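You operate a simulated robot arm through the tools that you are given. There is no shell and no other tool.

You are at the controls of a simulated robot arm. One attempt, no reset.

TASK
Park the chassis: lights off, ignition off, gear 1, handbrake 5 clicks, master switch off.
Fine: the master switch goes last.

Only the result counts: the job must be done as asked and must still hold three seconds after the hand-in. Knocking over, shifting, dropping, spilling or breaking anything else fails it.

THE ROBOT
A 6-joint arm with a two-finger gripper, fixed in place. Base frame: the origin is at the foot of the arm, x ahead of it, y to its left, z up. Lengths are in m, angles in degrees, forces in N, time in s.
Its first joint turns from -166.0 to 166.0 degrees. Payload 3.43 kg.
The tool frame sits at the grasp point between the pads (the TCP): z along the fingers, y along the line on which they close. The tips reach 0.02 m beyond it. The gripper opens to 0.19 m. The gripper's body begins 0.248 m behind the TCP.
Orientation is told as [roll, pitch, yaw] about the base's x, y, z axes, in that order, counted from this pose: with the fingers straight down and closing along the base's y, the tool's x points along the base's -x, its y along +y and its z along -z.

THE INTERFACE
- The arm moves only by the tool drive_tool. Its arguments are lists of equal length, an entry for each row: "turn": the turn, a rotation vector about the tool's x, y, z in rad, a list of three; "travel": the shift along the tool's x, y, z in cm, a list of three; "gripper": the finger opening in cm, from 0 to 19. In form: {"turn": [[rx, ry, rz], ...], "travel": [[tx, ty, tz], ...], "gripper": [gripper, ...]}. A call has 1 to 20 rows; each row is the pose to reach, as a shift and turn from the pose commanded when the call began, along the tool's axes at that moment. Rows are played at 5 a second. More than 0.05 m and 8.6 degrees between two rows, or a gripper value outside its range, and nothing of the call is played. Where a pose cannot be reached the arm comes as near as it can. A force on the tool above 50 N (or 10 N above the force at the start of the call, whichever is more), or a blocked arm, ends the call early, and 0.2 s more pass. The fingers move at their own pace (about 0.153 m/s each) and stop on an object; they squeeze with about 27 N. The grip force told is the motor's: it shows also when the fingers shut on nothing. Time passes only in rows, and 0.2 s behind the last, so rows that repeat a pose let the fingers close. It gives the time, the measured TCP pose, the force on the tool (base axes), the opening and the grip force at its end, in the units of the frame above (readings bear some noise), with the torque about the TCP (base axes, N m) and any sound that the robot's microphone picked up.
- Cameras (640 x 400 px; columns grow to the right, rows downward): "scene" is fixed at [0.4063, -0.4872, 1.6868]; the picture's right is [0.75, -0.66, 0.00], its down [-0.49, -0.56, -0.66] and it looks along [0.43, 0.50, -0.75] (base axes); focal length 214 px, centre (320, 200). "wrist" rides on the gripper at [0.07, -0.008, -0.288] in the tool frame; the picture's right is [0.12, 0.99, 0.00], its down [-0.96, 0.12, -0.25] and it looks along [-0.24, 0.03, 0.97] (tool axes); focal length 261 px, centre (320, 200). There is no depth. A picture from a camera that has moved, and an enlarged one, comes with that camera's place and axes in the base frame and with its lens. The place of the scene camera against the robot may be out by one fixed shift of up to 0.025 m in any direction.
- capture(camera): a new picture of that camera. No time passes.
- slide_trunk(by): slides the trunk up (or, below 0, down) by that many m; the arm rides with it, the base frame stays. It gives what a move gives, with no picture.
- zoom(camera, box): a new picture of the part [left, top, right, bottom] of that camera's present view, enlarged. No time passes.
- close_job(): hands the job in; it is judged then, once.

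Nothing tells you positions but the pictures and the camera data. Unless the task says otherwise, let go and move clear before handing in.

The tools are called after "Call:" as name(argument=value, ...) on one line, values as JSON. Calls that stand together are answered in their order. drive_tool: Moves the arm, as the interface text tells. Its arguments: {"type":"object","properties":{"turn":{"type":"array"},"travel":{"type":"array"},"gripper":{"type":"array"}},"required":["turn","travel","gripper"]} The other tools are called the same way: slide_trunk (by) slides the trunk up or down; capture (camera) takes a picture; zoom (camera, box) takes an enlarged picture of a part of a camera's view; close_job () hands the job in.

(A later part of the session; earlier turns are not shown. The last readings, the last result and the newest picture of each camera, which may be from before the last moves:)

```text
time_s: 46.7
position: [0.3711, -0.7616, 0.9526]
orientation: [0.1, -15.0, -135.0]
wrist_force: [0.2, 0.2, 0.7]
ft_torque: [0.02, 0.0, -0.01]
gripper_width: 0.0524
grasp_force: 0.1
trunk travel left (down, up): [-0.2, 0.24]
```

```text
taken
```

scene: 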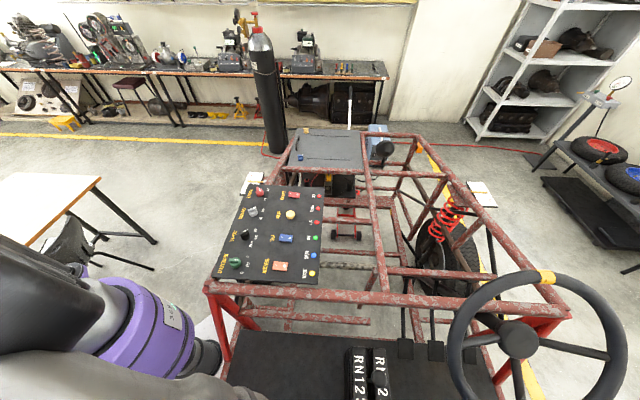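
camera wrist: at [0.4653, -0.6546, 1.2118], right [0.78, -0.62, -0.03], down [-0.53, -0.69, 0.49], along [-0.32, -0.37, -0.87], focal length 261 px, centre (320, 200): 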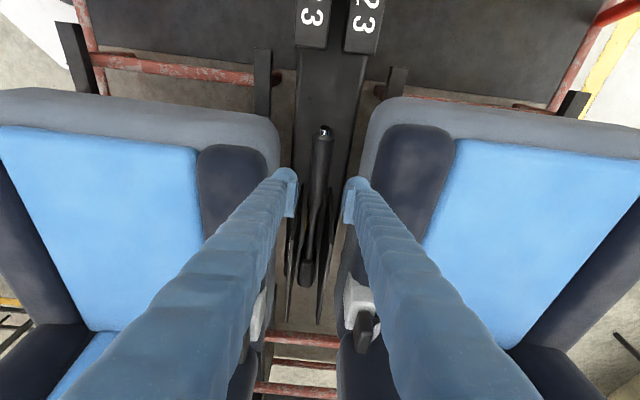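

Call:
zoom(camera="wrist", box=[250, 110, 390, 210])

Call:
zoom(camera="wrist", box=[260, 180, 380, 330])

```text
4.00 times, centred on (320, 160) of wrist
camera zoom: at [0.4653, -0.6546, 1.2118], right [0.78, -0.62, -0.03], down [-0.53, -0.69, 0.49], along [-0.32, -0.37, -0.87], focal length 1043 px, centre (320, 360)
```

zoom: 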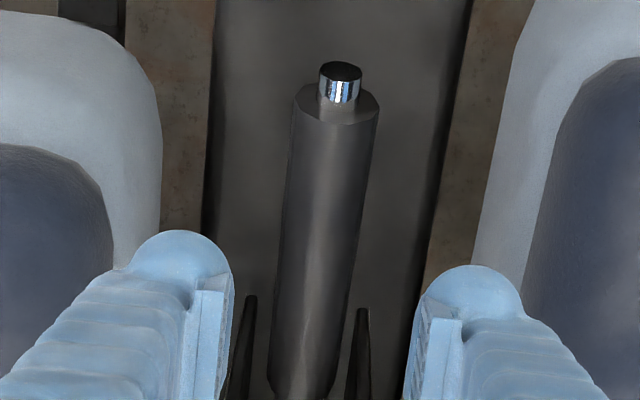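

```text
2.67 times, centred on (320, 255) of wrist
camera zoom: at [0.4653, -0.6546, 1.2118], right [0.78, -0.62, -0.03], down [-0.53, -0.69, 0.49], along [-0.32, -0.37, -0.87], focal length 695 px, centre (320, 53)
```

zoom: 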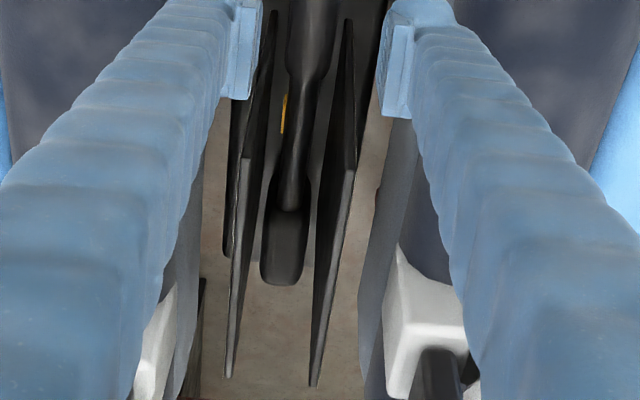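

Lateral alignment is within a millimetre. I'll descend straight down so the TCP is on the handle axis.

Call:
drive_tool(turn=[[0, 0, 0], [0, 0, 0], [0, 0, 0], [0, 0, 0], [0, 0, 0]], travel=[[0.85, 0, 3.2], [1.7, 0, 6.4], [2.6, 0, 9.6], [3.4, 0, 12.8], [3.4, 0, 12.8]], gripper=[5.2, 5.2, 5.2, 5.2, 5.2])

Call:
capture(camera="wrist")

Call:
zoom(camera="wrist", box=[260, 130, 380, 230])

```text
time_s: 47.9
position: [0.3695, -0.7617, 0.818]
orientation: [0.1, -15.0, -134.9]
wrist_force: [0.4, -0.6, 0.3]
ft_torque: [0.05, -0.01, -0.03]
gripper_width: 0.0518
grasp_force: 0.2
trunk travel left (down, up): [-0.2, 0.24]
```

```text
taken
camera wrist: at [0.4638, -0.6532, 1.0777], right [0.78, -0.62, -0.03], down [-0.53, -0.69, 0.49], along [-0.32, -0.37, -0.87], focal length 261 px, centre (320, 200)
```

wrist: 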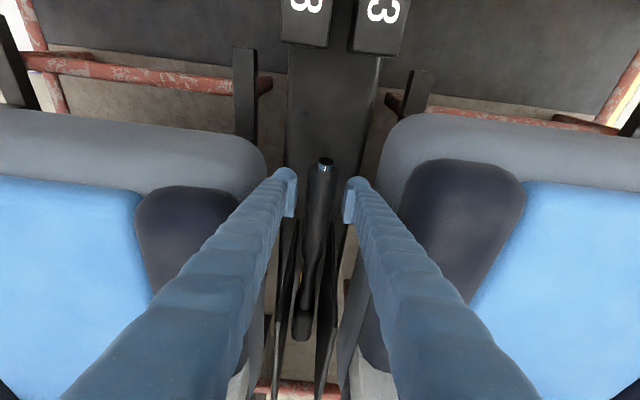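

```text
4.00 times, centred on (320, 180) of wrist
camera zoom: at [0.4638, -0.6532, 1.0777], right [0.78, -0.62, -0.03], down [-0.53, -0.69, 0.49], along [-0.32, -0.37, -0.87], focal length 1043 px, centre (320, 280)
```

zoom: 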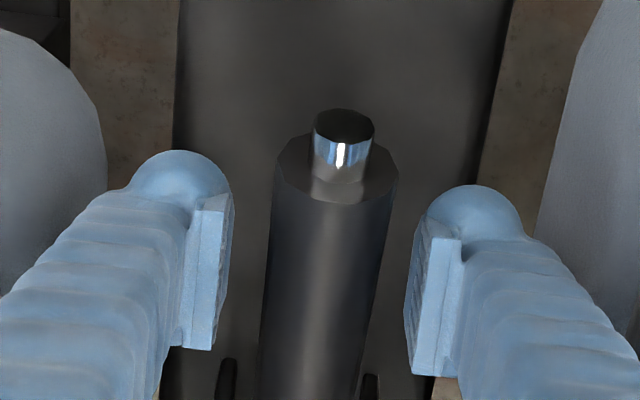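

Call:
drive_tool(turn=[[0, 0, 0], [0, 0, 0], [0, 0, 0], [0, 0, 0]], travel=[[0, 0, 0], [0, 0, 0], [0, 0, 0], [0, 0, 0]], gripper=[4, 3, 2, 2])

Call:
zoom(camera="wrist", box=[260, 130, 380, 230])

```text
time_s: 48.9
position: [0.3704, -0.7602, 0.8195]
orientation: [0.1, -15.1, -134.9]
wrist_force: [2.3, -5.6, 0.1]
ft_torque: [-0.03, 0.01, 0.04]
gripper_width: 0.0305
grasp_force: 45.1
trunk travel left (down, up): [-0.2, 0.24]
```

```text
4.00 times, centred on (320, 180) of wrist
camera zoom: at [0.4643, -0.6532, 1.0782], right [0.78, -0.62, -0.03], down [-0.53, -0.69, 0.49], along [-0.32, -0.37, -0.87], focal length 1043 px, centre (320, 280)
```

zoom: 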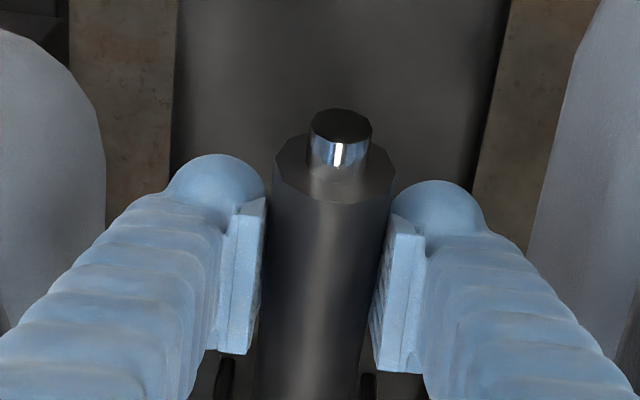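

Handle gripped (3.05 cm). Now pull up along the arc around the pivot, first about 7.5°, expecting one click.

Call:
drive_tool(turn=[[0, 0.0349, 0], [0, 0.0698, 0], [0, 0.1047, 0], [0, 0.1309, 0], [0, 0.1309, 0]], travel=[[-0.57, 0, -0.94], [-1.17, 0, -1.86], [-1.81, 0, -2.76], [-2.3, 0, -3.42], [-2.3, 0, -3.42]], gripper=[2, 2, 2, 2, 2])

Call:
zoom(camera="wrist", box=[260, 130, 380, 230])

Call:
capture(camera="wrist")

```text
time_s: 50.1
position: [0.3616, -0.771, 0.8547]
orientation: [0.0, -7.5, -134.8]
wrist_force: [28.2, 25.0, -2.8]
ft_torque: [0.22, -0.25, 0.07]
gripper_width: 0.0306
grasp_force: 45.1
trunk travel left (down, up): [-0.2, 0.24]
```

```text
4.00 times, centred on (320, 180) of wrist
camera zoom: at [0.4304, -0.688, 1.1313], right [0.79, -0.62, -0.02], down [-0.57, -0.73, 0.37], along [-0.24, -0.28, -0.93], focal length 1043 px, centre (320, 280)
```

zoom: 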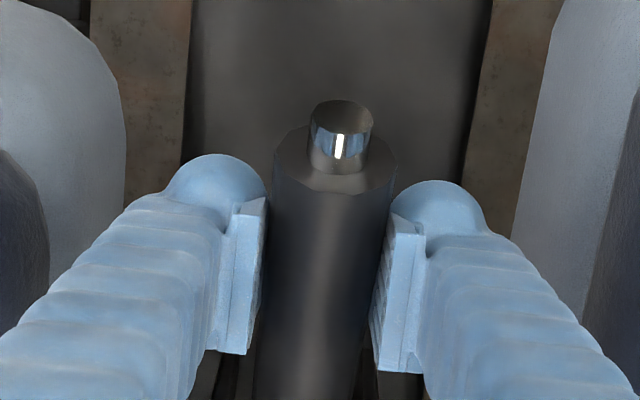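

```text
taken
camera wrist: at [0.4304, -0.688, 1.1313], right [0.79, -0.62, -0.02], down [-0.57, -0.73, 0.37], along [-0.24, -0.28, -0.93], focal length 261 px, centre (320, 200)
```

wrist: 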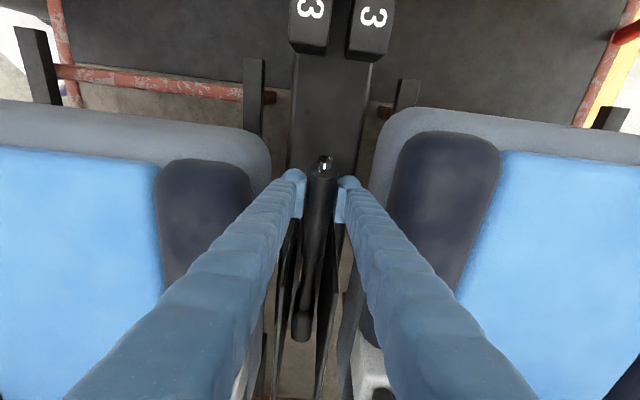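

Lever is following, but I'm pulling slightly along its axis. I'll relax forward a few millimetres and re-read.

Call:
drive_tool(turn=[[0, 0, 0], [0, 0, 0]], travel=[[0.25, 0, 0], [0.25, 0, 0]], gripper=[2, 2])

Call:
zoom(camera="wrist", box=[280, 200, 360, 350])

```text
time_s: 50.7
position: [0.3601, -0.7719, 0.8562]
orientation: [0.0, -7.7, -134.9]
wrist_force: [10.4, 7.8, -7.2]
ft_torque: [-0.17, 0.08, -0.32]
gripper_width: 0.0305
grasp_force: 45.1
trunk travel left (down, up): [-0.2, 0.24]
```

```text
2.67 times, centred on (320, 275) of wrist
camera zoom: at [0.4301, -0.6881, 1.1313], right [0.79, -0.62, -0.02], down [-0.57, -0.73, 0.37], along [-0.24, -0.29, -0.93], focal length 695 px, centre (320, 0)
```

zoom: 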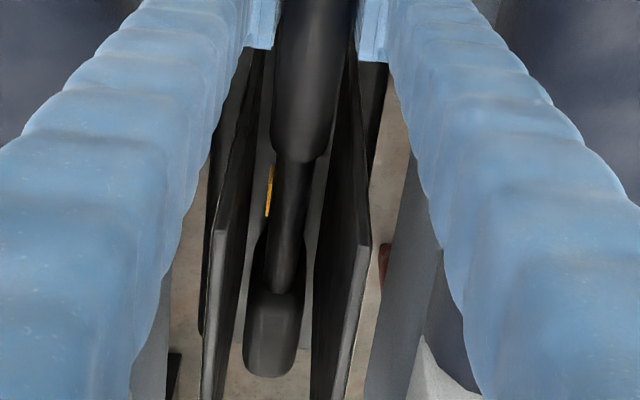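

Call:
drive_tool(turn=[[0, 0.0131, 0], [0, 0.0262, 0], [0, 0.0393, 0], [0, 0.0524, 0], [0, 0.0524, 0]], travel=[[-0.22, 0, -0.35], [-0.44, 0, -0.7], [-0.67, 0, -1.05], [-0.9, 0, -1.39], [-0.9, 0, -1.39]], gripper=[2, 2, 2, 2, 2])

Call:
zoom(camera="wrist", box=[280, 200, 360, 350])

```text
time_s: 51.9
position: [0.3549, -0.7758, 0.8718]
orientation: [0.1, -4.7, -134.9]
wrist_force: [-5.7, 3.7, -2.7]
ft_torque: [0.51, -0.27, -0.13]
gripper_width: 0.0309
grasp_force: 44.6
trunk travel left (down, up): [-0.2, 0.24]
```

```text
2.67 times, centred on (320, 275) of wrist
camera zoom: at [0.4144, -0.7036, 1.1536], right [0.79, -0.62, -0.01], down [-0.58, -0.75, 0.32], along [-0.21, -0.25, -0.95], focal length 695 px, centre (320, 0)
```

zoom: 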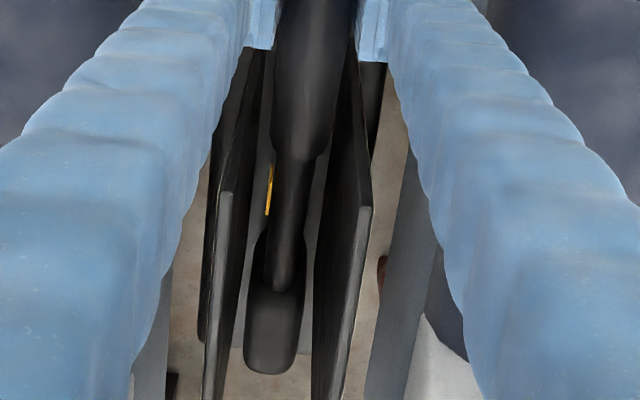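

No click sound so far, so I'll rely on the angle and scale. Forces are low. I'll continue the arc another 10° (to about 20° total).

Call:
drive_tool(turn=[[0, 0.0218, 0], [0, 0.0436, 0], [0, 0.0655, 0], [0, 0.0873, 0], [0, 0.1091, 0], [0, 0.1309, 0], [0, 0.1527, 0], [0, 0.1745, 0], [0, 0.1745, 0]], travel=[[-0.38, 0, -0.58], [-0.77, 0, -1.16], [-1.17, 0, -1.72], [-1.58, 0, -2.28], [-2.0, 0, -2.83], [-2.44, 0, -3.37], [-2.89, 0, -3.89], [-3.35, 0, -4.41], [-3.35, 0, -4.41]], gripper=[2, 2, 2, 2, 2, 2, 2, 2, 2])

Call:
capture(camera="wrist")

Call:
capture(camera="scene")

```text
time_s: 53.9
position: [0.3375, -0.7934, 0.9177]
orientation: [0.0, 5.4, -134.9]
wrist_force: [11.5, 18.6, -4.1]
ft_torque: [1.0, -0.8, -0.08]
gripper_width: 0.0308
grasp_force: 45.1
trunk travel left (down, up): [-0.2, 0.24]
```

```text
taken
camera wrist: at [0.361, -0.7577, 1.2105], right [0.79, -0.62, 0.01], down [-0.61, -0.78, 0.15], along [-0.09, -0.13, -0.99], focal length 261 px, centre (320, 200)
```

wrist: 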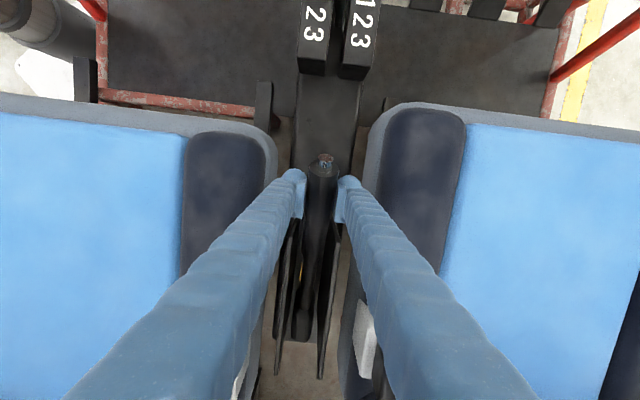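

```text
taken
```

scene: 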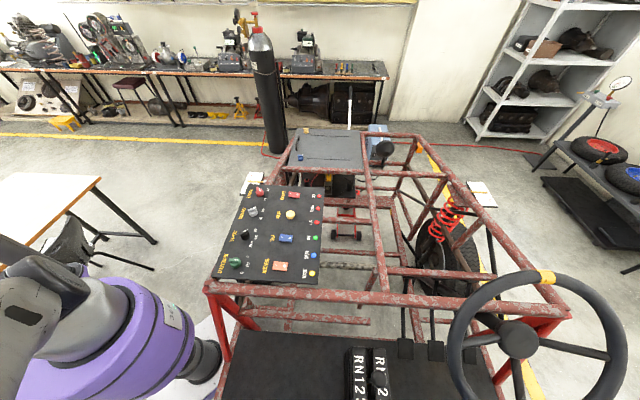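

Call:
drive_tool(turn=[[0, 0.017, 0], [0, 0.034, 0], [0, 0.051, 0], [0, 0.068, 0], [0, 0.085, 0], [0, 0.102, 0], [0, 0.119, 0], [0, 0.136, 0], [0, 0.136, 0]], travel=[[-0.18, 0, -0.47], [-0.42, 0, -0.94], [-0.72, 0, -1.4], [-1.02, 0, -1.87], [-1.33, 0, -2.32], [-1.65, 0, -2.77], [-1.98, 0, -3.21], [-2.32, 0, -3.65], [-2.32, 0, -3.65]], gripper=[2, 2, 2, 2, 2, 2, 2, 2, 2])

Call:
capture(camera="wrist")

Call:
zoom(camera="wrist", box=[260, 130, 380, 230])

```text
time_s: 55.9
position: [0.3157, -0.8168, 0.955]
orientation: [0.4, 13.1, -134.8]
wrist_force: [10.8, 2.8, 12.9]
ft_torque: [0.24, -0.23, 0.01]
gripper_width: 0.0307
grasp_force: 44.7
trunk travel left (down, up): [-0.2, 0.24]
```

```text
taken
camera wrist: at [0.3109, -0.8058, 1.251], right [0.79, -0.62, 0.03], down [-0.62, -0.78, 0.02], along [0.01, -0.04, -1.0], focal length 261 px, centre (320, 200)
```

wrist: 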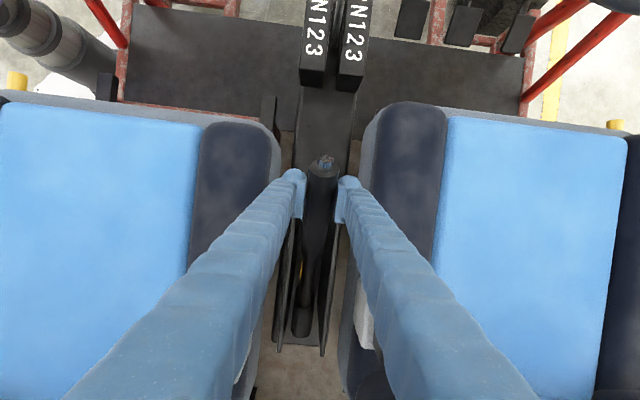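

```text
4.00 times, centred on (320, 180) of wrist
camera zoom: at [0.3109, -0.8058, 1.251], right [0.79, -0.62, 0.03], down [-0.62, -0.78, 0.02], along [0.01, -0.04, -1.0], focal length 1043 px, centre (320, 280)
```

zoom: 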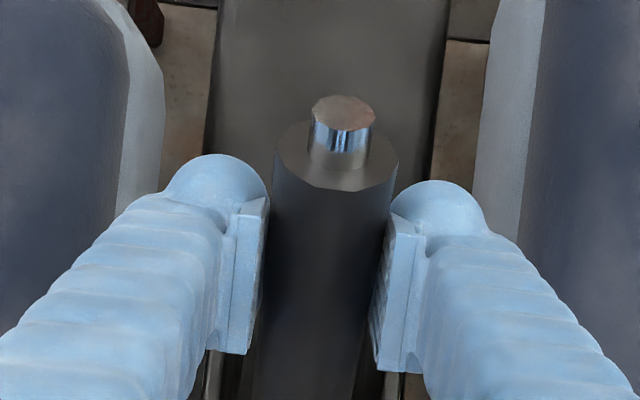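

Lever is now at about 44° (tick 4.8). A final 3.2° should take it just past the fifth notch.

Call:
drive_tool(turn=[[0, 0.013, 0], [0, 0.026, 0], [0, 0.041, 0], [0, 0.056, 0], [0, 0.056, 0]], travel=[[-0.22, 0, -0.35], [-0.44, 0, -0.7], [-0.7, 0, -1.1], [-0.95, 0, -1.49], [-0.95, 0, -1.49]], gripper=[2, 2, 2, 2, 2])

Call:
zoom(camera="wrist", box=[260, 130, 380, 230])

Call:
zoom(camera="wrist", box=[250, 220, 370, 370])

```text
time_s: 57.1
position: [0.3093, -0.8219, 0.9651]
orientation: [0.0, 16.5, -134.9]
wrist_force: [24.9, 6.6, 2.3]
ft_torque: [0.51, -0.73, 0.12]
gripper_width: 0.0309
grasp_force: 44.9
trunk travel left (down, up): [-0.2, 0.24]
```

```text
4.00 times, centred on (320, 180) of wrist
camera zoom: at [0.2926, -0.8261, 1.2602], right [0.78, -0.62, 0.03], down [-0.62, -0.78, -0.04], along [0.05, 0.01, -1.0], focal length 1043 px, centre (320, 280)
```

zoom: 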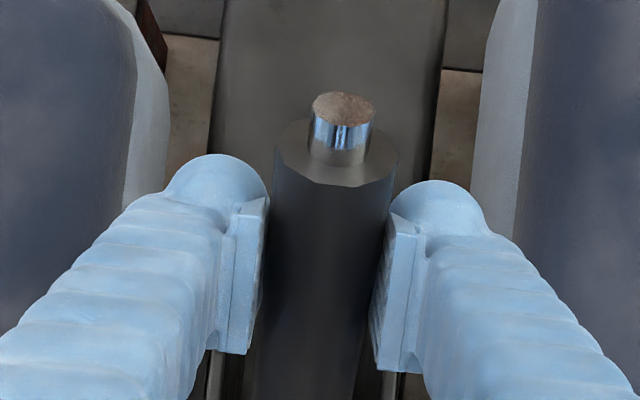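

```text
2.67 times, centred on (310, 295) of wrist
camera zoom: at [0.2926, -0.8261, 1.2602], right [0.78, -0.62, 0.03], down [-0.62, -0.78, -0.04], along [0.05, 0.01, -1.0], focal length 695 px, centre (347, -53)
```

zoom: 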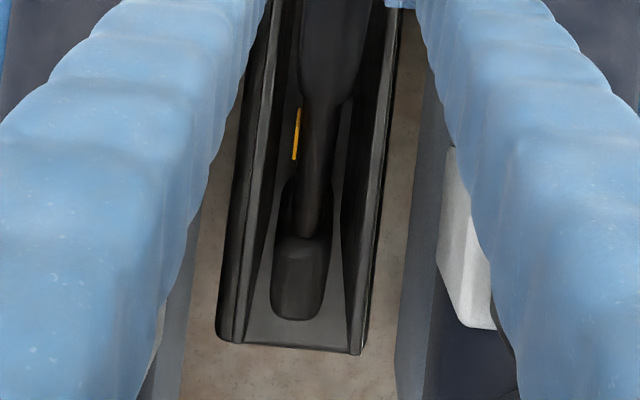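

Call:
drive_tool(turn=[[0, 0.01, 0], [0, 0.018, 0], [0, 0.018, 0]], travel=[[-0.1, 0.05, -0.3], [-0.2, 0.1, -0.55], [-0.2, 0.1, -0.55]], gripper=[2, 2, 2])

```text
time_s: 57.9
position: [0.3062, -0.8261, 0.9696]
orientation: [-0.1, 17.3, -135.0]
wrist_force: [9.3, 5.1, -7.0]
ft_torque: [0.8, -0.69, 0.03]
gripper_width: 0.0305
grasp_force: 44.9
trunk travel left (down, up): [-0.2, 0.24]
```

Now about 32.5° from rest, past notch 5 and well short of 6. Release and withdraw along the tool axis.

Call:
drive_tool(turn=[[0, 0, 0], [0, 0, 0], [0, 0, 0], [0, 0, 0], [0, 0, 0], [0, 0, 0], [0, 0, 0]], travel=[[0, 0, 0], [0, 0, 0], [0, 0, -3], [0, 0, -6], [0, 0, -10], [0, 0, -14], [0, 0, -14]], gripper=[4, 5.5, 5.5, 5.5, 5.5, 5.5, 5.5])

Call:
capture(camera="wrist")

Call:
zoom(camera="wrist", box=[250, 110, 390, 210])

```text
time_s: 59.5
position: [0.2766, -0.8555, 1.1037]
orientation: [0.2, 17.6, -134.9]
wrist_force: [0.2, 1.2, -0.1]
ft_torque: [-0.01, -0.02, 0.01]
gripper_width: 0.0549
grasp_force: 0.0
trunk travel left (down, up): [-0.2, 0.24]
```

```text
taken
camera wrist: at [0.2556, -0.8637, 1.3991], right [0.78, -0.62, 0.04], down [-0.62, -0.78, -0.05], along [0.06, 0.02, -1.0], focal length 261 px, centre (320, 200)
```

wrist: 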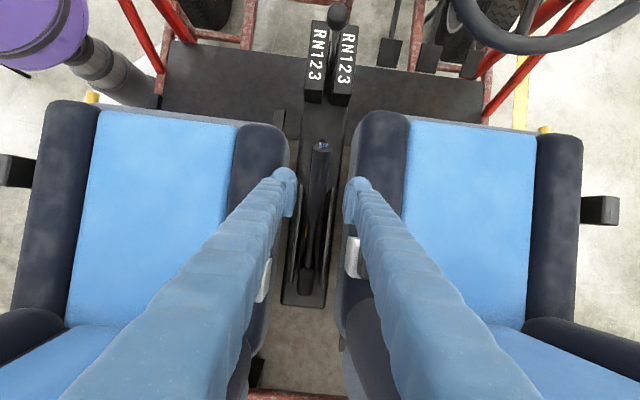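

```text
4.00 times, centred on (320, 160) of wrist
camera zoom: at [0.2556, -0.8637, 1.3991], right [0.78, -0.62, 0.04], down [-0.62, -0.78, -0.05], along [0.06, 0.02, -1.0], focal length 1043 px, centre (320, 360)
```

zoom: 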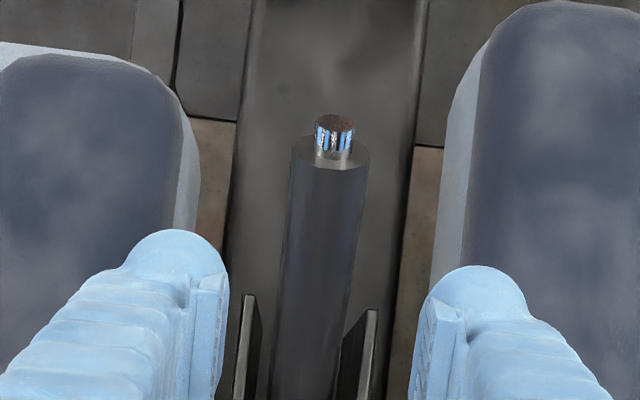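

The gear lever is unchanged at 1. The lever angle from here looks like 41–46°, so I need a side view to confirm 4 or 5 clicks. I'll return to the earlier left-side viewpoint.

Call:
drive_tool(turn=[[0, -0.077, 0], [0, -0.154, 0], [0, -0.23, 0], [0, -0.307, 0], [0, -0.307, 0]], travel=[[1.1, 0, -3.6], [2.2, 0, -7.2], [3.4, 0, -10.8], [4.5, 0, -14.3], [4.5, 0, -14.3]], gripper=[6, 6, 6, 6, 6])

Call:
drive_tool(turn=[[0, 0, -0.131], [0, 0, -0.262], [0, 0, -0.393], [0, 0, -0.524], [0, 0, -0.654], [0, 0, -0.785], [0, 0, -0.916], [0, 0, -1.047], [0, 0, -1.178], [0, 0, -1.309], [0, 0, -1.44], [0, 0, -1.571], [0, 0, -1.571]], travel=[[0, -2.5, 0], [0, -5, 0], [0, -7.5, 0], [0, -10, 0], [0, -12.5, 0], [0, -15, 0], [0, -17.5, 0], [0, -20, 0], [0, -22.5, 0], [0, -25, 0], [0, -27.5, 0], [0, -30, 0], [0, -30, 0]], gripper=[6, 7, 8, 9, 10, 11, 12, 13, 14, 15, 16, 17, 17])

Call:
drive_tool(turn=[[0, -0.09, 0], [0, -0.18, 0], [0, -0.27, 0], [0, -0.36, 0], [0, -0.44, 0], [0, -0.44, 0]], travel=[[0, 0, 0], [0, 0, 0], [0, 0, 0], [0, 0, 0], [0, 0, 0], [0, 0, 0]], gripper=[17, 17, 18, 18, 19, 19])

Call:
capture(camera="wrist")

Call:
zoom(camera="wrist", box=[250, 120, 410, 220])

```text
time_s: 60.7
position: [0.2777, -0.8565, 1.2524]
orientation: [0.1, -0.3, -134.9]
wrist_force: [0.0, 0.4, -0.4]
ft_torque: [-0.08, 0.04, 0.01]
gripper_width: 0.0599
grasp_force: 0.1
trunk travel left (down, up): [-0.2, 0.24]
```

```text
time_s: 63.5
position: [0.0624, -0.6434, 1.2509]
orientation: [-0.1, -0.2, -44.8]
wrist_force: [-0.3, -0.3, -0.1]
ft_torque: [-0.07, 0.01, 0.07]
gripper_width: 0.17
grasp_force: 0.1
trunk travel left (down, up): [-0.2, 0.24]
```

```text
time_s: 64.9
position: [0.0624, -0.6433, 1.2512]
orientation: [-0.1, -25.5, -44.8]
wrist_force: [0.5, 0.6, 0.0]
ft_torque: [-0.02, -0.02, 0.01]
gripper_width: 0.1899
grasp_force: 0.1
trunk travel left (down, up): [-0.2, 0.24]
```

```text
taken
camera wrist: at [-0.0762, -0.5171, 1.4812], right [0.62, 0.78, -0.05], down [0.62, -0.46, 0.64], along [0.47, -0.43, -0.77], focal length 261 px, centre (320, 200)
```

wrist: 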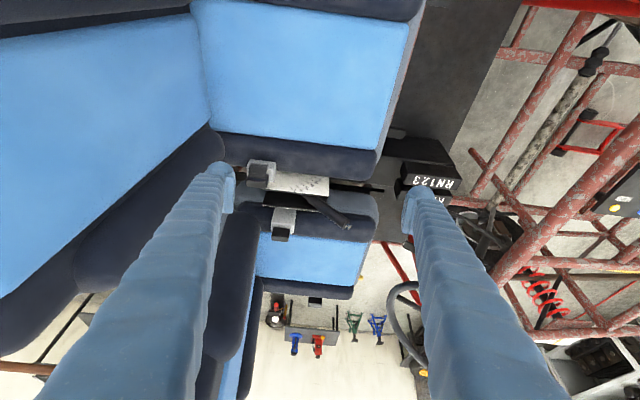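

```text
4.00 times, centred on (330, 170) of wrist
camera zoom: at [-0.0762, -0.5171, 1.4812], right [0.62, 0.78, -0.05], down [0.62, -0.46, 0.64], along [0.47, -0.43, -0.77], focal length 1043 px, centre (280, 320)
```

zoom: 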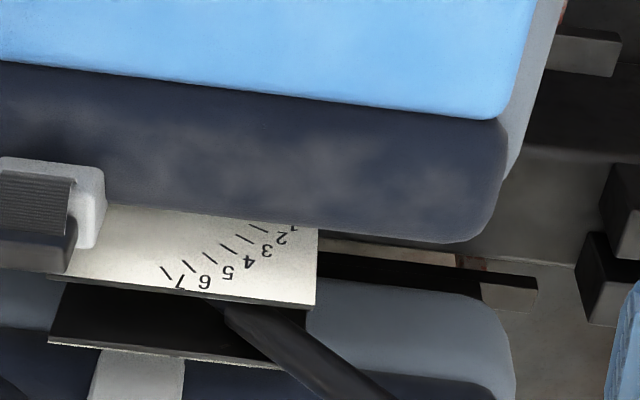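

Call:
zoom(camera="wrist", box=[280, 165, 376, 240])

Call:
zoom(camera="wrist", box=[260, 165, 340, 215])

```text
5.33 times, centred on (328, 202) of wrist
camera zoom: at [-0.0762, -0.5171, 1.4812], right [0.62, 0.78, -0.05], down [0.62, -0.46, 0.64], along [0.47, -0.43, -0.77], focal length 1390 px, centre (277, 187)
```

zoom: 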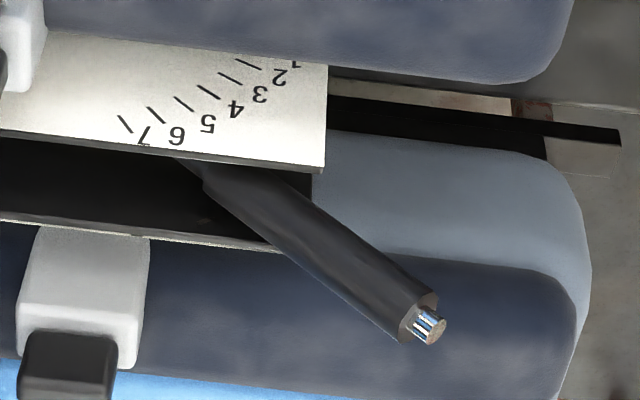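

```text
8.00 times, centred on (300, 190) of wrist
camera zoom: at [-0.0762, -0.5171, 1.4812], right [0.62, 0.78, -0.05], down [0.62, -0.46, 0.64], along [0.47, -0.43, -0.77], focal length 2085 px, centre (480, 280)
```

zoom: 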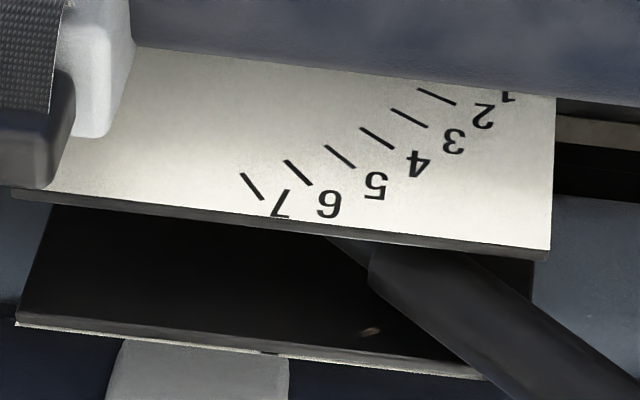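

From the side, the lever fits notch 5: with constant-radius geometry its angle comes out at about tick 4.95. I'll get a view from above of the yellow pointer to double-check.

Call:
drive_tool(turn=[[0, 0.0495, 0], [0, 0.099, 0], [0, 0.1485, 0], [0, 0.198, 0], [0, 0.2475, 0], [0, 0.297, 0], [0, 0.3465, 0], [0, 0.396, 0], [0, 0.445, 0], [0, 0.445, 0]], travel=[[-3.7, 0.7, 1.77], [-7.4, 1.3, 3.55], [-11.2, 2, 5.3], [-14.9, 2.7, 7.1], [-18.6, 3.3, 8.9], [-22.3, 4, 10.6], [-26, 4.7, 12.4], [-29.8, 5.3, 14.2], [-33.5, 6, 16], [-33.5, 6, 16]], gripper=[19, 19, 19, 19, 19, 19, 19, 19, 19, 19])

Call:
capture(camera="wrist")

```text
time_s: 67.1
position: [0.361, -0.8388, 1.2466]
orientation: [-0.2, 0.0, -44.8]
wrist_force: [-0.4, 2.2, 1.2]
ft_torque: [-0.3, -0.12, -0.01]
gripper_width: 0.1898
grasp_force: 0.0
out of reach, approached as far as the arm can: row 9, 10
trunk travel left (down, up): [-0.2, 0.24]
```

```text
taken
camera wrist: at [0.3053, -0.7936, 1.5333], right [0.62, 0.79, 0.0], down [0.76, -0.6, 0.25], along [0.19, -0.16, -0.97], focal length 261 px, centre (320, 200)
```

wrist: 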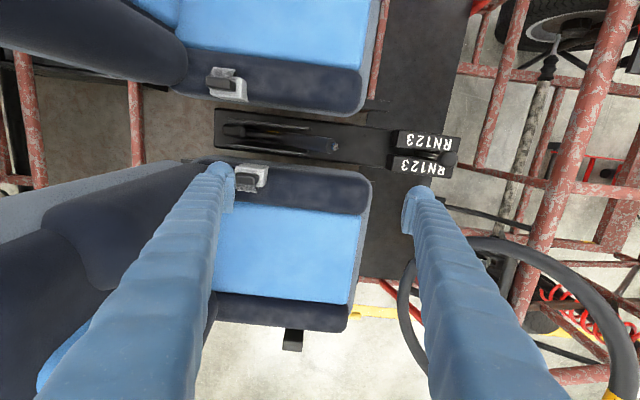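

Call:
zoom(camera="wrist", box=[205, 100, 365, 180])

Call:
zoom(camera="wrist", box=[220, 110, 300, 170])

Call:
zoom(camera="wrist", box=[380, 115, 476, 185])

```text
4.00 times, centred on (285, 140) of wrist
camera zoom: at [0.3053, -0.7936, 1.5333], right [0.62, 0.79, 0.0], down [0.76, -0.6, 0.25], along [0.19, -0.16, -0.97], focal length 1043 px, centre (460, 440)
```

zoom: 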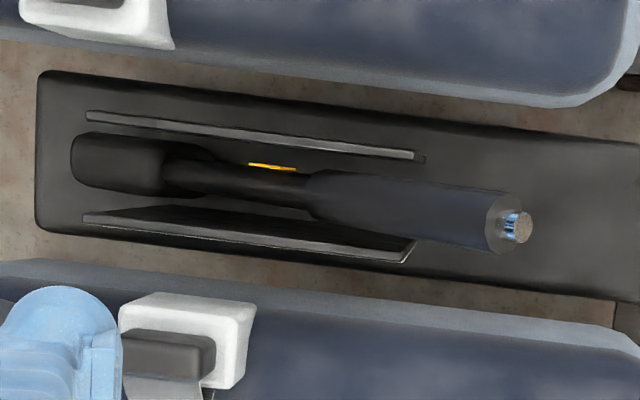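

```text
6.67 times, centred on (260, 140) of wrist
camera zoom: at [0.3053, -0.7936, 1.5333], right [0.62, 0.79, 0.0], down [0.76, -0.6, 0.25], along [0.19, -0.16, -0.97], focal length 1738 px, centre (720, 600)
```

zoom: 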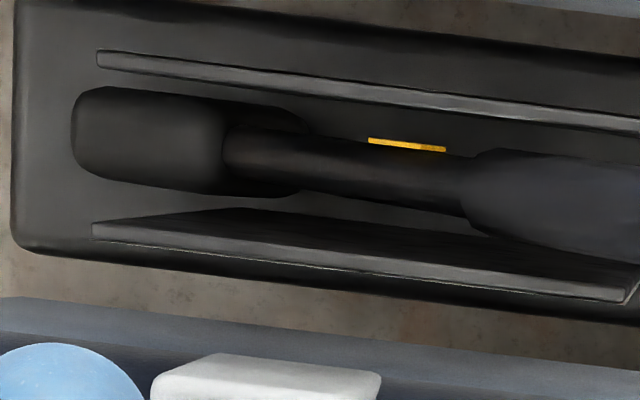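

```text
5.71 times, centred on (428, 150) of wrist
camera zoom: at [0.3053, -0.7936, 1.5333], right [0.62, 0.79, 0.0], down [0.76, -0.6, 0.25], along [0.19, -0.16, -0.97], focal length 1489 px, centre (-297, 486)
```

zoom: 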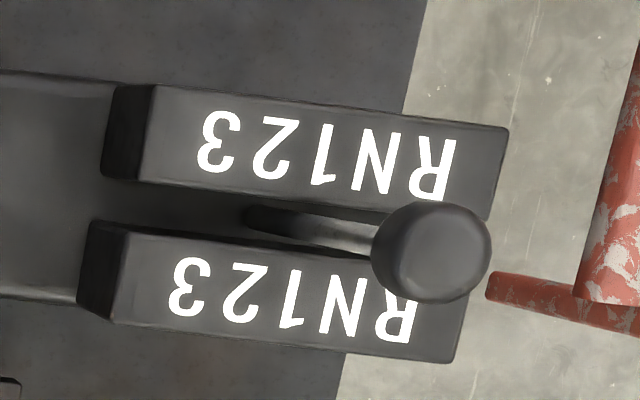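

The top view confirms the gear lever stands at "1". My handbrake estimates disagree (between notch 4 and 5), so I'll take a lower, more perpendicular side view of the scale and lever to settle it.

Call:
drive_tool(turn=[[0, -0.045, 0], [0, -0.09, 0], [0, -0.14, 0], [0, -0.19, 0], [0, -0.24, 0], [0, -0.29, 0], [0, -0.34, 0], [0, -0.39, 0], [0, -0.44, 0], [0, -0.44, 0]], travel=[[4.5, -0.8, 0], [9, -1.6, 0], [13.5, -2.4, 0], [18, -3.2, 0], [22.5, -4, 0], [27, -4.8, 0], [31.5, -5.6, 0], [36, -6.4, 0], [40, -7, 0], [40, -7, 0]], gripper=[19, 19, 19, 19, 19, 19, 19, 19, 19, 19])

Call:
drive_tool(turn=[[0, -0.08, 0], [0, -0.16, 0], [0, -0.24, 0], [0, -0.32, 0], [0, -0.4, 0], [0, -0.4, 0]], travel=[[0, 0, 0], [0, 0, 0], [0, 0, 0], [0, 0, 0], [0, 0, 0], [0, 0, 0]], gripper=[19, 19, 19, 19, 19, 19])

Call:
capture(camera="wrist")

Call:
capture(camera="scene")

```text
time_s: 69.3
position: [0.0294, -0.6108, 1.2418]
orientation: [-0.1, -25.1, -44.9]
wrist_force: [0.4, -0.8, 0.4]
ft_torque: [-0.05, 0.01, -0.02]
gripper_width: 0.1901
grasp_force: 0.0
trunk travel left (down, up): [-0.2, 0.24]
```

```text
time_s: 70.7
position: [0.0264, -0.6109, 1.2438]
orientation: [-0.2, -47.9, -44.7]
wrist_force: [-0.6, -0.5, -0.2]
ft_torque: [0.02, 0.01, 0.02]
gripper_width: 0.19
grasp_force: 0.1
trunk travel left (down, up): [-0.2, 0.24]
```

```text
taken
camera wrist: at [-0.1636, -0.4319, 1.3831], right [0.64, 0.76, -0.09], down [0.41, -0.24, 0.88], along [0.65, -0.6, -0.47], focal length 261 px, centre (320, 200)
```

wrist: 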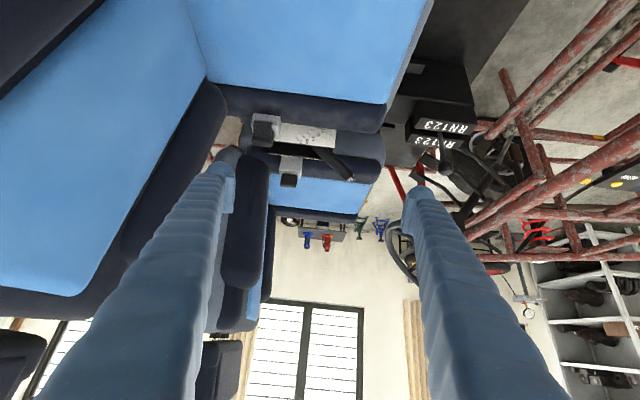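

```text
taken
```

scene: 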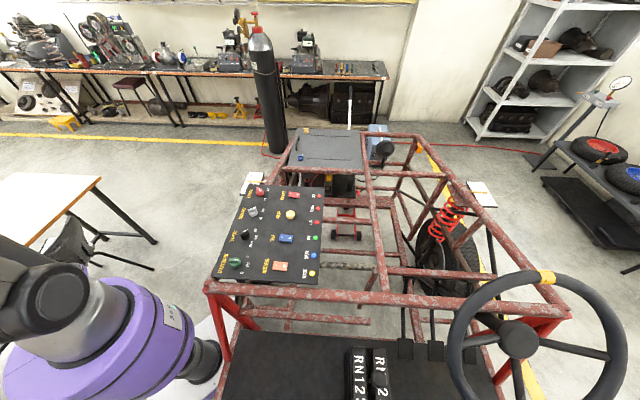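

Call:
zoom(camera="wrist", box=[270, 115, 366, 190])

Call:
zoom(camera="wrist", box=[276, 118, 340, 158])

Call:
zoom(camera="wrist", box=[304, 145, 368, 185])

```text
5.33 times, centred on (318, 152) of wrist
camera zoom: at [-0.1636, -0.4319, 1.3831], right [0.64, 0.76, -0.09], down [0.41, -0.24, 0.88], along [0.65, -0.6, -0.47], focal length 1390 px, centre (331, 453)
```

zoom: 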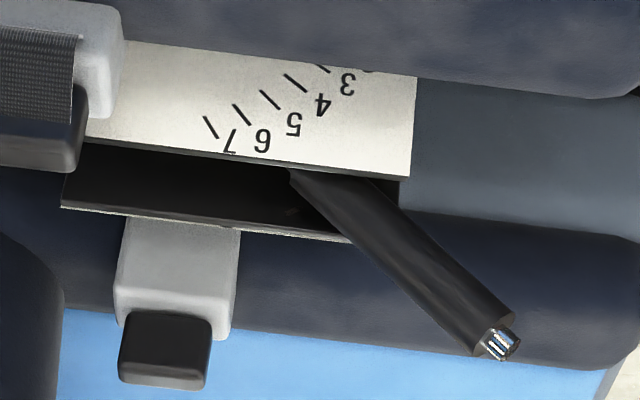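

```text
10.00 times, centred on (308, 138) of wrist
camera zoom: at [-0.1636, -0.4319, 1.3831], right [0.64, 0.76, -0.09], down [0.41, -0.24, 0.88], along [0.65, -0.6, -0.47], focal length 2606 px, centre (440, 820)
```

zoom: 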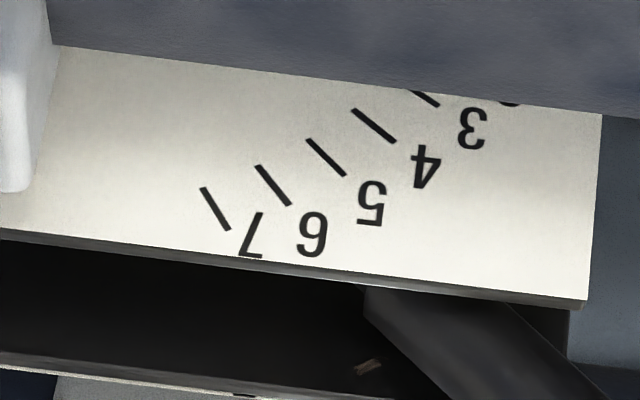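

```text
10.00 times, centred on (336, 165) of wrist
camera zoom: at [-0.1636, -0.4319, 1.3831], right [0.64, 0.76, -0.09], down [0.41, -0.24, 0.88], along [0.65, -0.6, -0.47], focal length 2606 px, centre (160, 550)
```

zoom: 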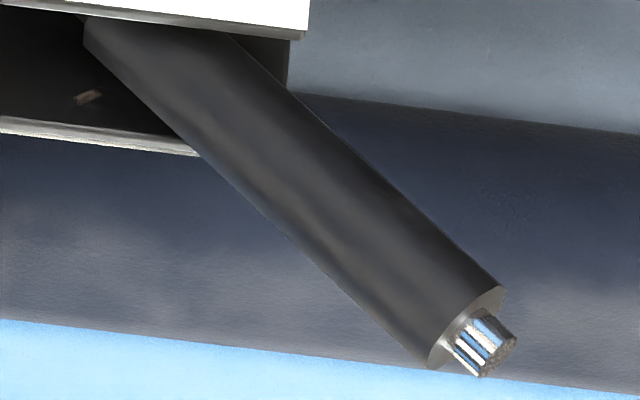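

From the perpendicular view, the lever axis is at ≈42.8°. Tick 5 is at ≈44.2° and tick 4 at ≈38.2°, so it is resting on the 5th notch with slight sag, and it stays steady. Now back to the panel for the last item, the master switch: first I'll level the tool.

Call:
drive_tool(turn=[[0, 0.14, 0], [0, 0.28, 0], [0, 0.42, 0], [0, 0.56, 0], [0, 0.7, 0], [0, 0.836, 0], [0, 0.836, 0]], travel=[[0, 0, 0], [0, 0, 0], [0, 0, 0], [0, 0, 0], [0, 0, 0], [0, 0, 0], [0, 0, 0]], gripper=[19, 16, 13, 10, 7, 5, 5])

Call:
drive_tool(turn=[[0, 0, 0], [0, 0, 0], [0, 0, 0], [0, 0, 0], [0, 0, 0], [0, 0, 0], [0, 0, 0], [0, 0, 0], [0, 0, 0], [0, 0, 0], [0, 0, 0]], travel=[[-1.65, 4.35, 0], [-3.3, 8.7, 0], [-4.95, 13.05, 0], [-6.6, 17.4, 0], [-8.25, 21.75, 0], [-9.9, 26.1, 0], [-11.55, 30.45, 0], [-13.2, 34.8, 0], [-14.85, 39.15, 0], [-16.5, 43.5, 0], [-16.5, 43.5, 0]], gripper=[5, 5, 5, 5, 5, 5, 5, 5, 5, 5, 5])

Call:
capture(camera="wrist")

```text
time_s: 72.3
position: [0.0264, -0.6103, 1.2426]
orientation: [-0.1, 0.0, -44.9]
wrist_force: [0.1, -0.2, 1.1]
ft_torque: [0.12, 0.0, -0.04]
gripper_width: 0.0499
grasp_force: 0.0
trunk travel left (down, up): [-0.2, 0.24]
```

```text
time_s: 74.7
position: [0.4521, -0.4195, 1.2417]
orientation: [0.0, -0.2, -44.9]
wrist_force: [0.2, 0.8, -0.9]
ft_torque: [-0.05, 0.01, -0.01]
gripper_width: 0.05
grasp_force: 0.0
trunk travel left (down, up): [-0.2, 0.24]
```

```text
taken
camera wrist: at [0.3961, -0.3751, 1.529], right [0.62, 0.79, 0.0], down [0.76, -0.6, 0.25], along [0.19, -0.15, -0.97], focal length 261 px, centre (320, 200)
```

wrist: 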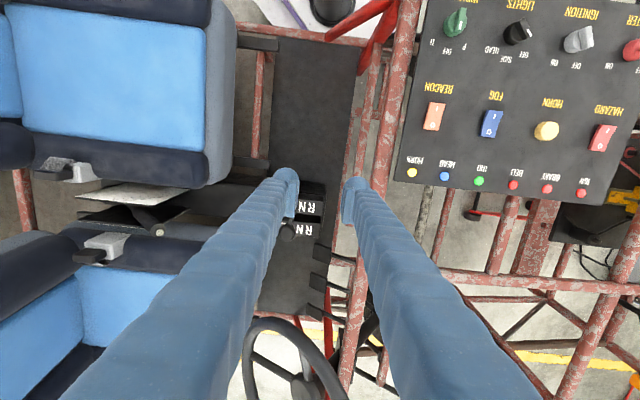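

Call:
drive_tool(turn=[[0, 0, 0.0625], [0, 0, 0.125], [0, 0, 0.1875], [0, 0, 0.25], [0, 0, 0.3125], [0, 0, 0.375], [0, 0, 0.4375], [0, 0, 0.5], [0, 0, 0.5625], [0, 0, 0.625], [0, 0, 0.6875], [0, 0, 0.75], [0, 0, 0.75]], travel=[[2.2, 4, 0], [4.4, 8, 0], [6.6, 12, 0], [8.8, 16.1, 0], [11, 20.1, 0], [13.1, 24.1, 0], [15.3, 28.1, 0], [17.5, 32.1, 0], [19.7, 36.2, 0], [21.9, 40.2, 0], [24.1, 44.2, 1.5], [26.3, 48.2, 3], [26.3, 48.2, 3]], gripper=[5, 5, 5, 5, 5, 5, 5, 5, 5, 5, 4, 3, 3])

Call:
capture(camera="wrist")

Call:
zoom(camera="wrist", box=[280, 140, 360, 190])

```text
time_s: 77.5
position: [0.6048, 0.1103, 1.2109]
orientation: [0.0, -0.1, -87.9]
wrist_force: [-0.2, 0.7, 0.1]
ft_torque: [-0.15, -0.02, -0.02]
gripper_width: 0.03
grasp_force: 0.1
trunk travel left (down, up): [-0.2, 0.24]
```

```text
taken
camera wrist: at [0.594, 0.1812, 1.4985], right [0.99, 0.16, 0.0], down [0.15, -0.96, 0.25], along [0.04, -0.25, -0.97], focal length 261 px, centre (320, 200)
```

wrist: 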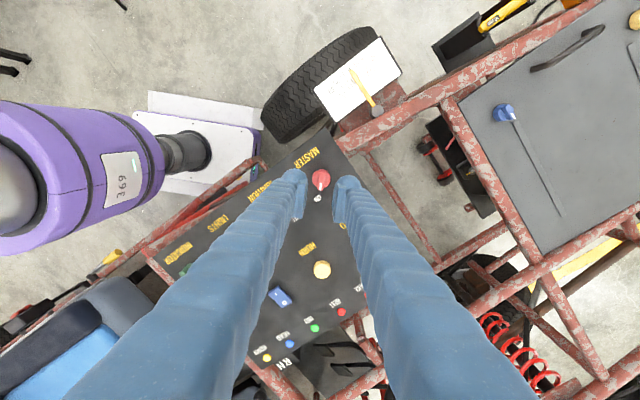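

```text
8.00 times, centred on (320, 165) of wrist
camera zoom: at [0.594, 0.1812, 1.4985], right [0.99, 0.16, 0.0], down [0.15, -0.96, 0.25], along [0.04, -0.25, -0.97], focal length 2085 px, centre (320, 480)
```

zoom: 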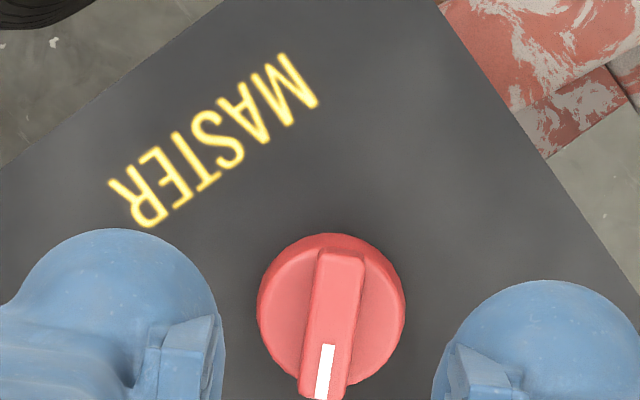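

Master knob bar is aligned with the gripper (heading ≈-88°). I'll correct 3 mm and descend to just above the grip height.

Call:
drive_tool(turn=[[0, 0, 0], [0, 0, 0], [0, 0, 0], [0, 0, 0], [0, 0, 0]], travel=[[-0.2, 0.33, 4], [-0.2, 0.33, 8], [-0.2, 0.33, 10], [-0.2, 0.33, 11.2], [-0.2, 0.33, 11.2]], gripper=[2.6, 2.4, 2.4, 2.4, 2.4])

Call:
zoom(camera="wrist", box=[280, 160, 360, 210])

Call:
zoom(camera="scene", box=[230, 165, 294, 205])

```text
time_s: 78.7
position: [0.6095, 0.1051, 1.0991]
orientation: [-0.1, 0.0, -87.9]
wrist_force: [-1.6, 0.1, 0.6]
ft_torque: [-0.03, 0.03, 0.0]
gripper_width: 0.0238
grasp_force: 0.1
trunk travel left (down, up): [-0.2, 0.24]
```

```text
8.00 times, centred on (320, 185) of wrist
camera zoom: at [0.5982, 0.1764, 1.3862], right [0.99, 0.16, 0.0], down [0.15, -0.96, 0.25], along [0.04, -0.25, -0.97], focal length 2085 px, centre (320, 320)
```

zoom: 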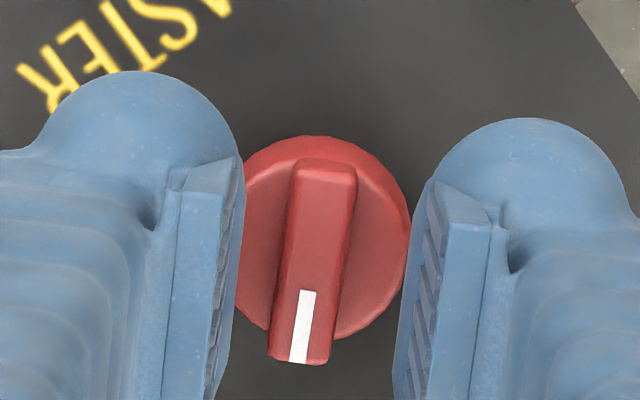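

```text
10.00 times, centred on (262, 185) of scene
camera zoom: at [0.4063, -0.4872, 1.6868], right [0.75, -0.66, 0.0], down [-0.49, -0.56, -0.66], along [0.43, 0.5, -0.75], focal length 2145 px, centre (900, 350)
```

zoom: 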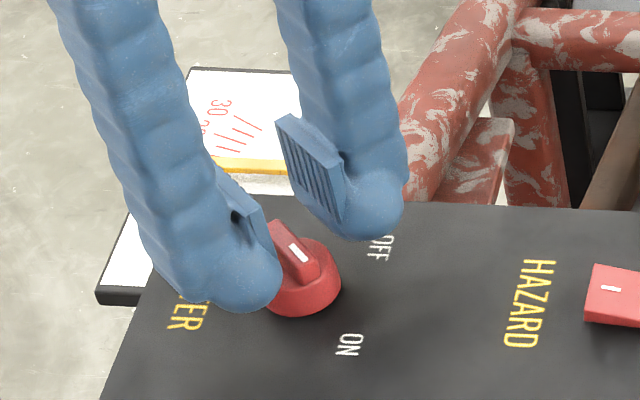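

Call:
drive_tool(turn=[[0, 0, 0], [0, 0, 0], [0, 0, 0]], travel=[[0, 0, 0.4], [0, 0, 0.8], [0, 0, 0.8]], gripper=[2.4, 2.4, 2.4])

Call:
zoom(camera="wrist", box=[280, 160, 360, 210])

```text
time_s: 79.5
position: [0.6077, 0.1068, 1.0905]
orientation: [-0.1, -0.2, -87.8]
wrist_force: [-0.2, 0.3, -0.6]
ft_torque: [0.0, -0.01, 0.01]
gripper_width: 0.0239
grasp_force: 0.1
trunk travel left (down, up): [-0.2, 0.24]
```

```text
8.00 times, centred on (320, 185) of wrist
camera zoom: at [0.5969, 0.1768, 1.3781], right [0.99, 0.16, 0.0], down [0.15, -0.96, 0.25], along [0.04, -0.25, -0.97], focal length 2085 px, centre (320, 320)
```

zoom: 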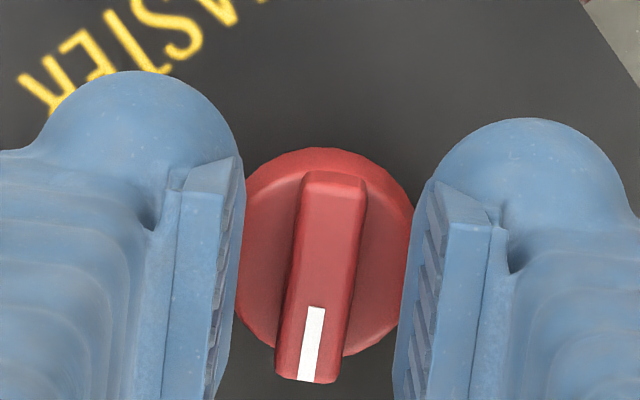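

Everything else is set, and the handbrake force pattern matched a detent with the lever settled in notch 5. Now grip the master knob's bar.

Call:
drive_tool(turn=[[0, 0, 0], [0, 0, 0], [0, 0, 0], [0, 0, 0]], travel=[[0, 0.05, 0.02], [0, 0.05, 0.04], [0, 0.05, 0.04], [0, 0.05, 0.04]], gripper=[1.8, 0.8, 0.5, 0.5])

Call:
zoom(camera="wrist", box=[280, 160, 360, 210])

```text
time_s: 80.5
position: [0.6097, 0.1054, 1.0895]
orientation: [-0.1, -0.1, -87.8]
wrist_force: [-6.6, -3.0, -4.5]
ft_torque: [0.15, 0.04, -0.03]
gripper_width: 0.0089
grasp_force: 42.7
trunk travel left (down, up): [-0.2, 0.24]
```

```text
8.00 times, centred on (320, 185) of wrist
camera zoom: at [0.5973, 0.1767, 1.3776], right [0.99, 0.16, 0.0], down [0.15, -0.96, 0.25], along [0.04, -0.25, -0.97], focal length 2085 px, centre (320, 320)
```

zoom: 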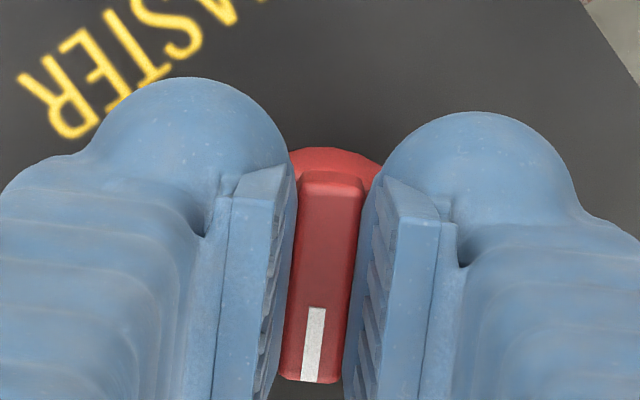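

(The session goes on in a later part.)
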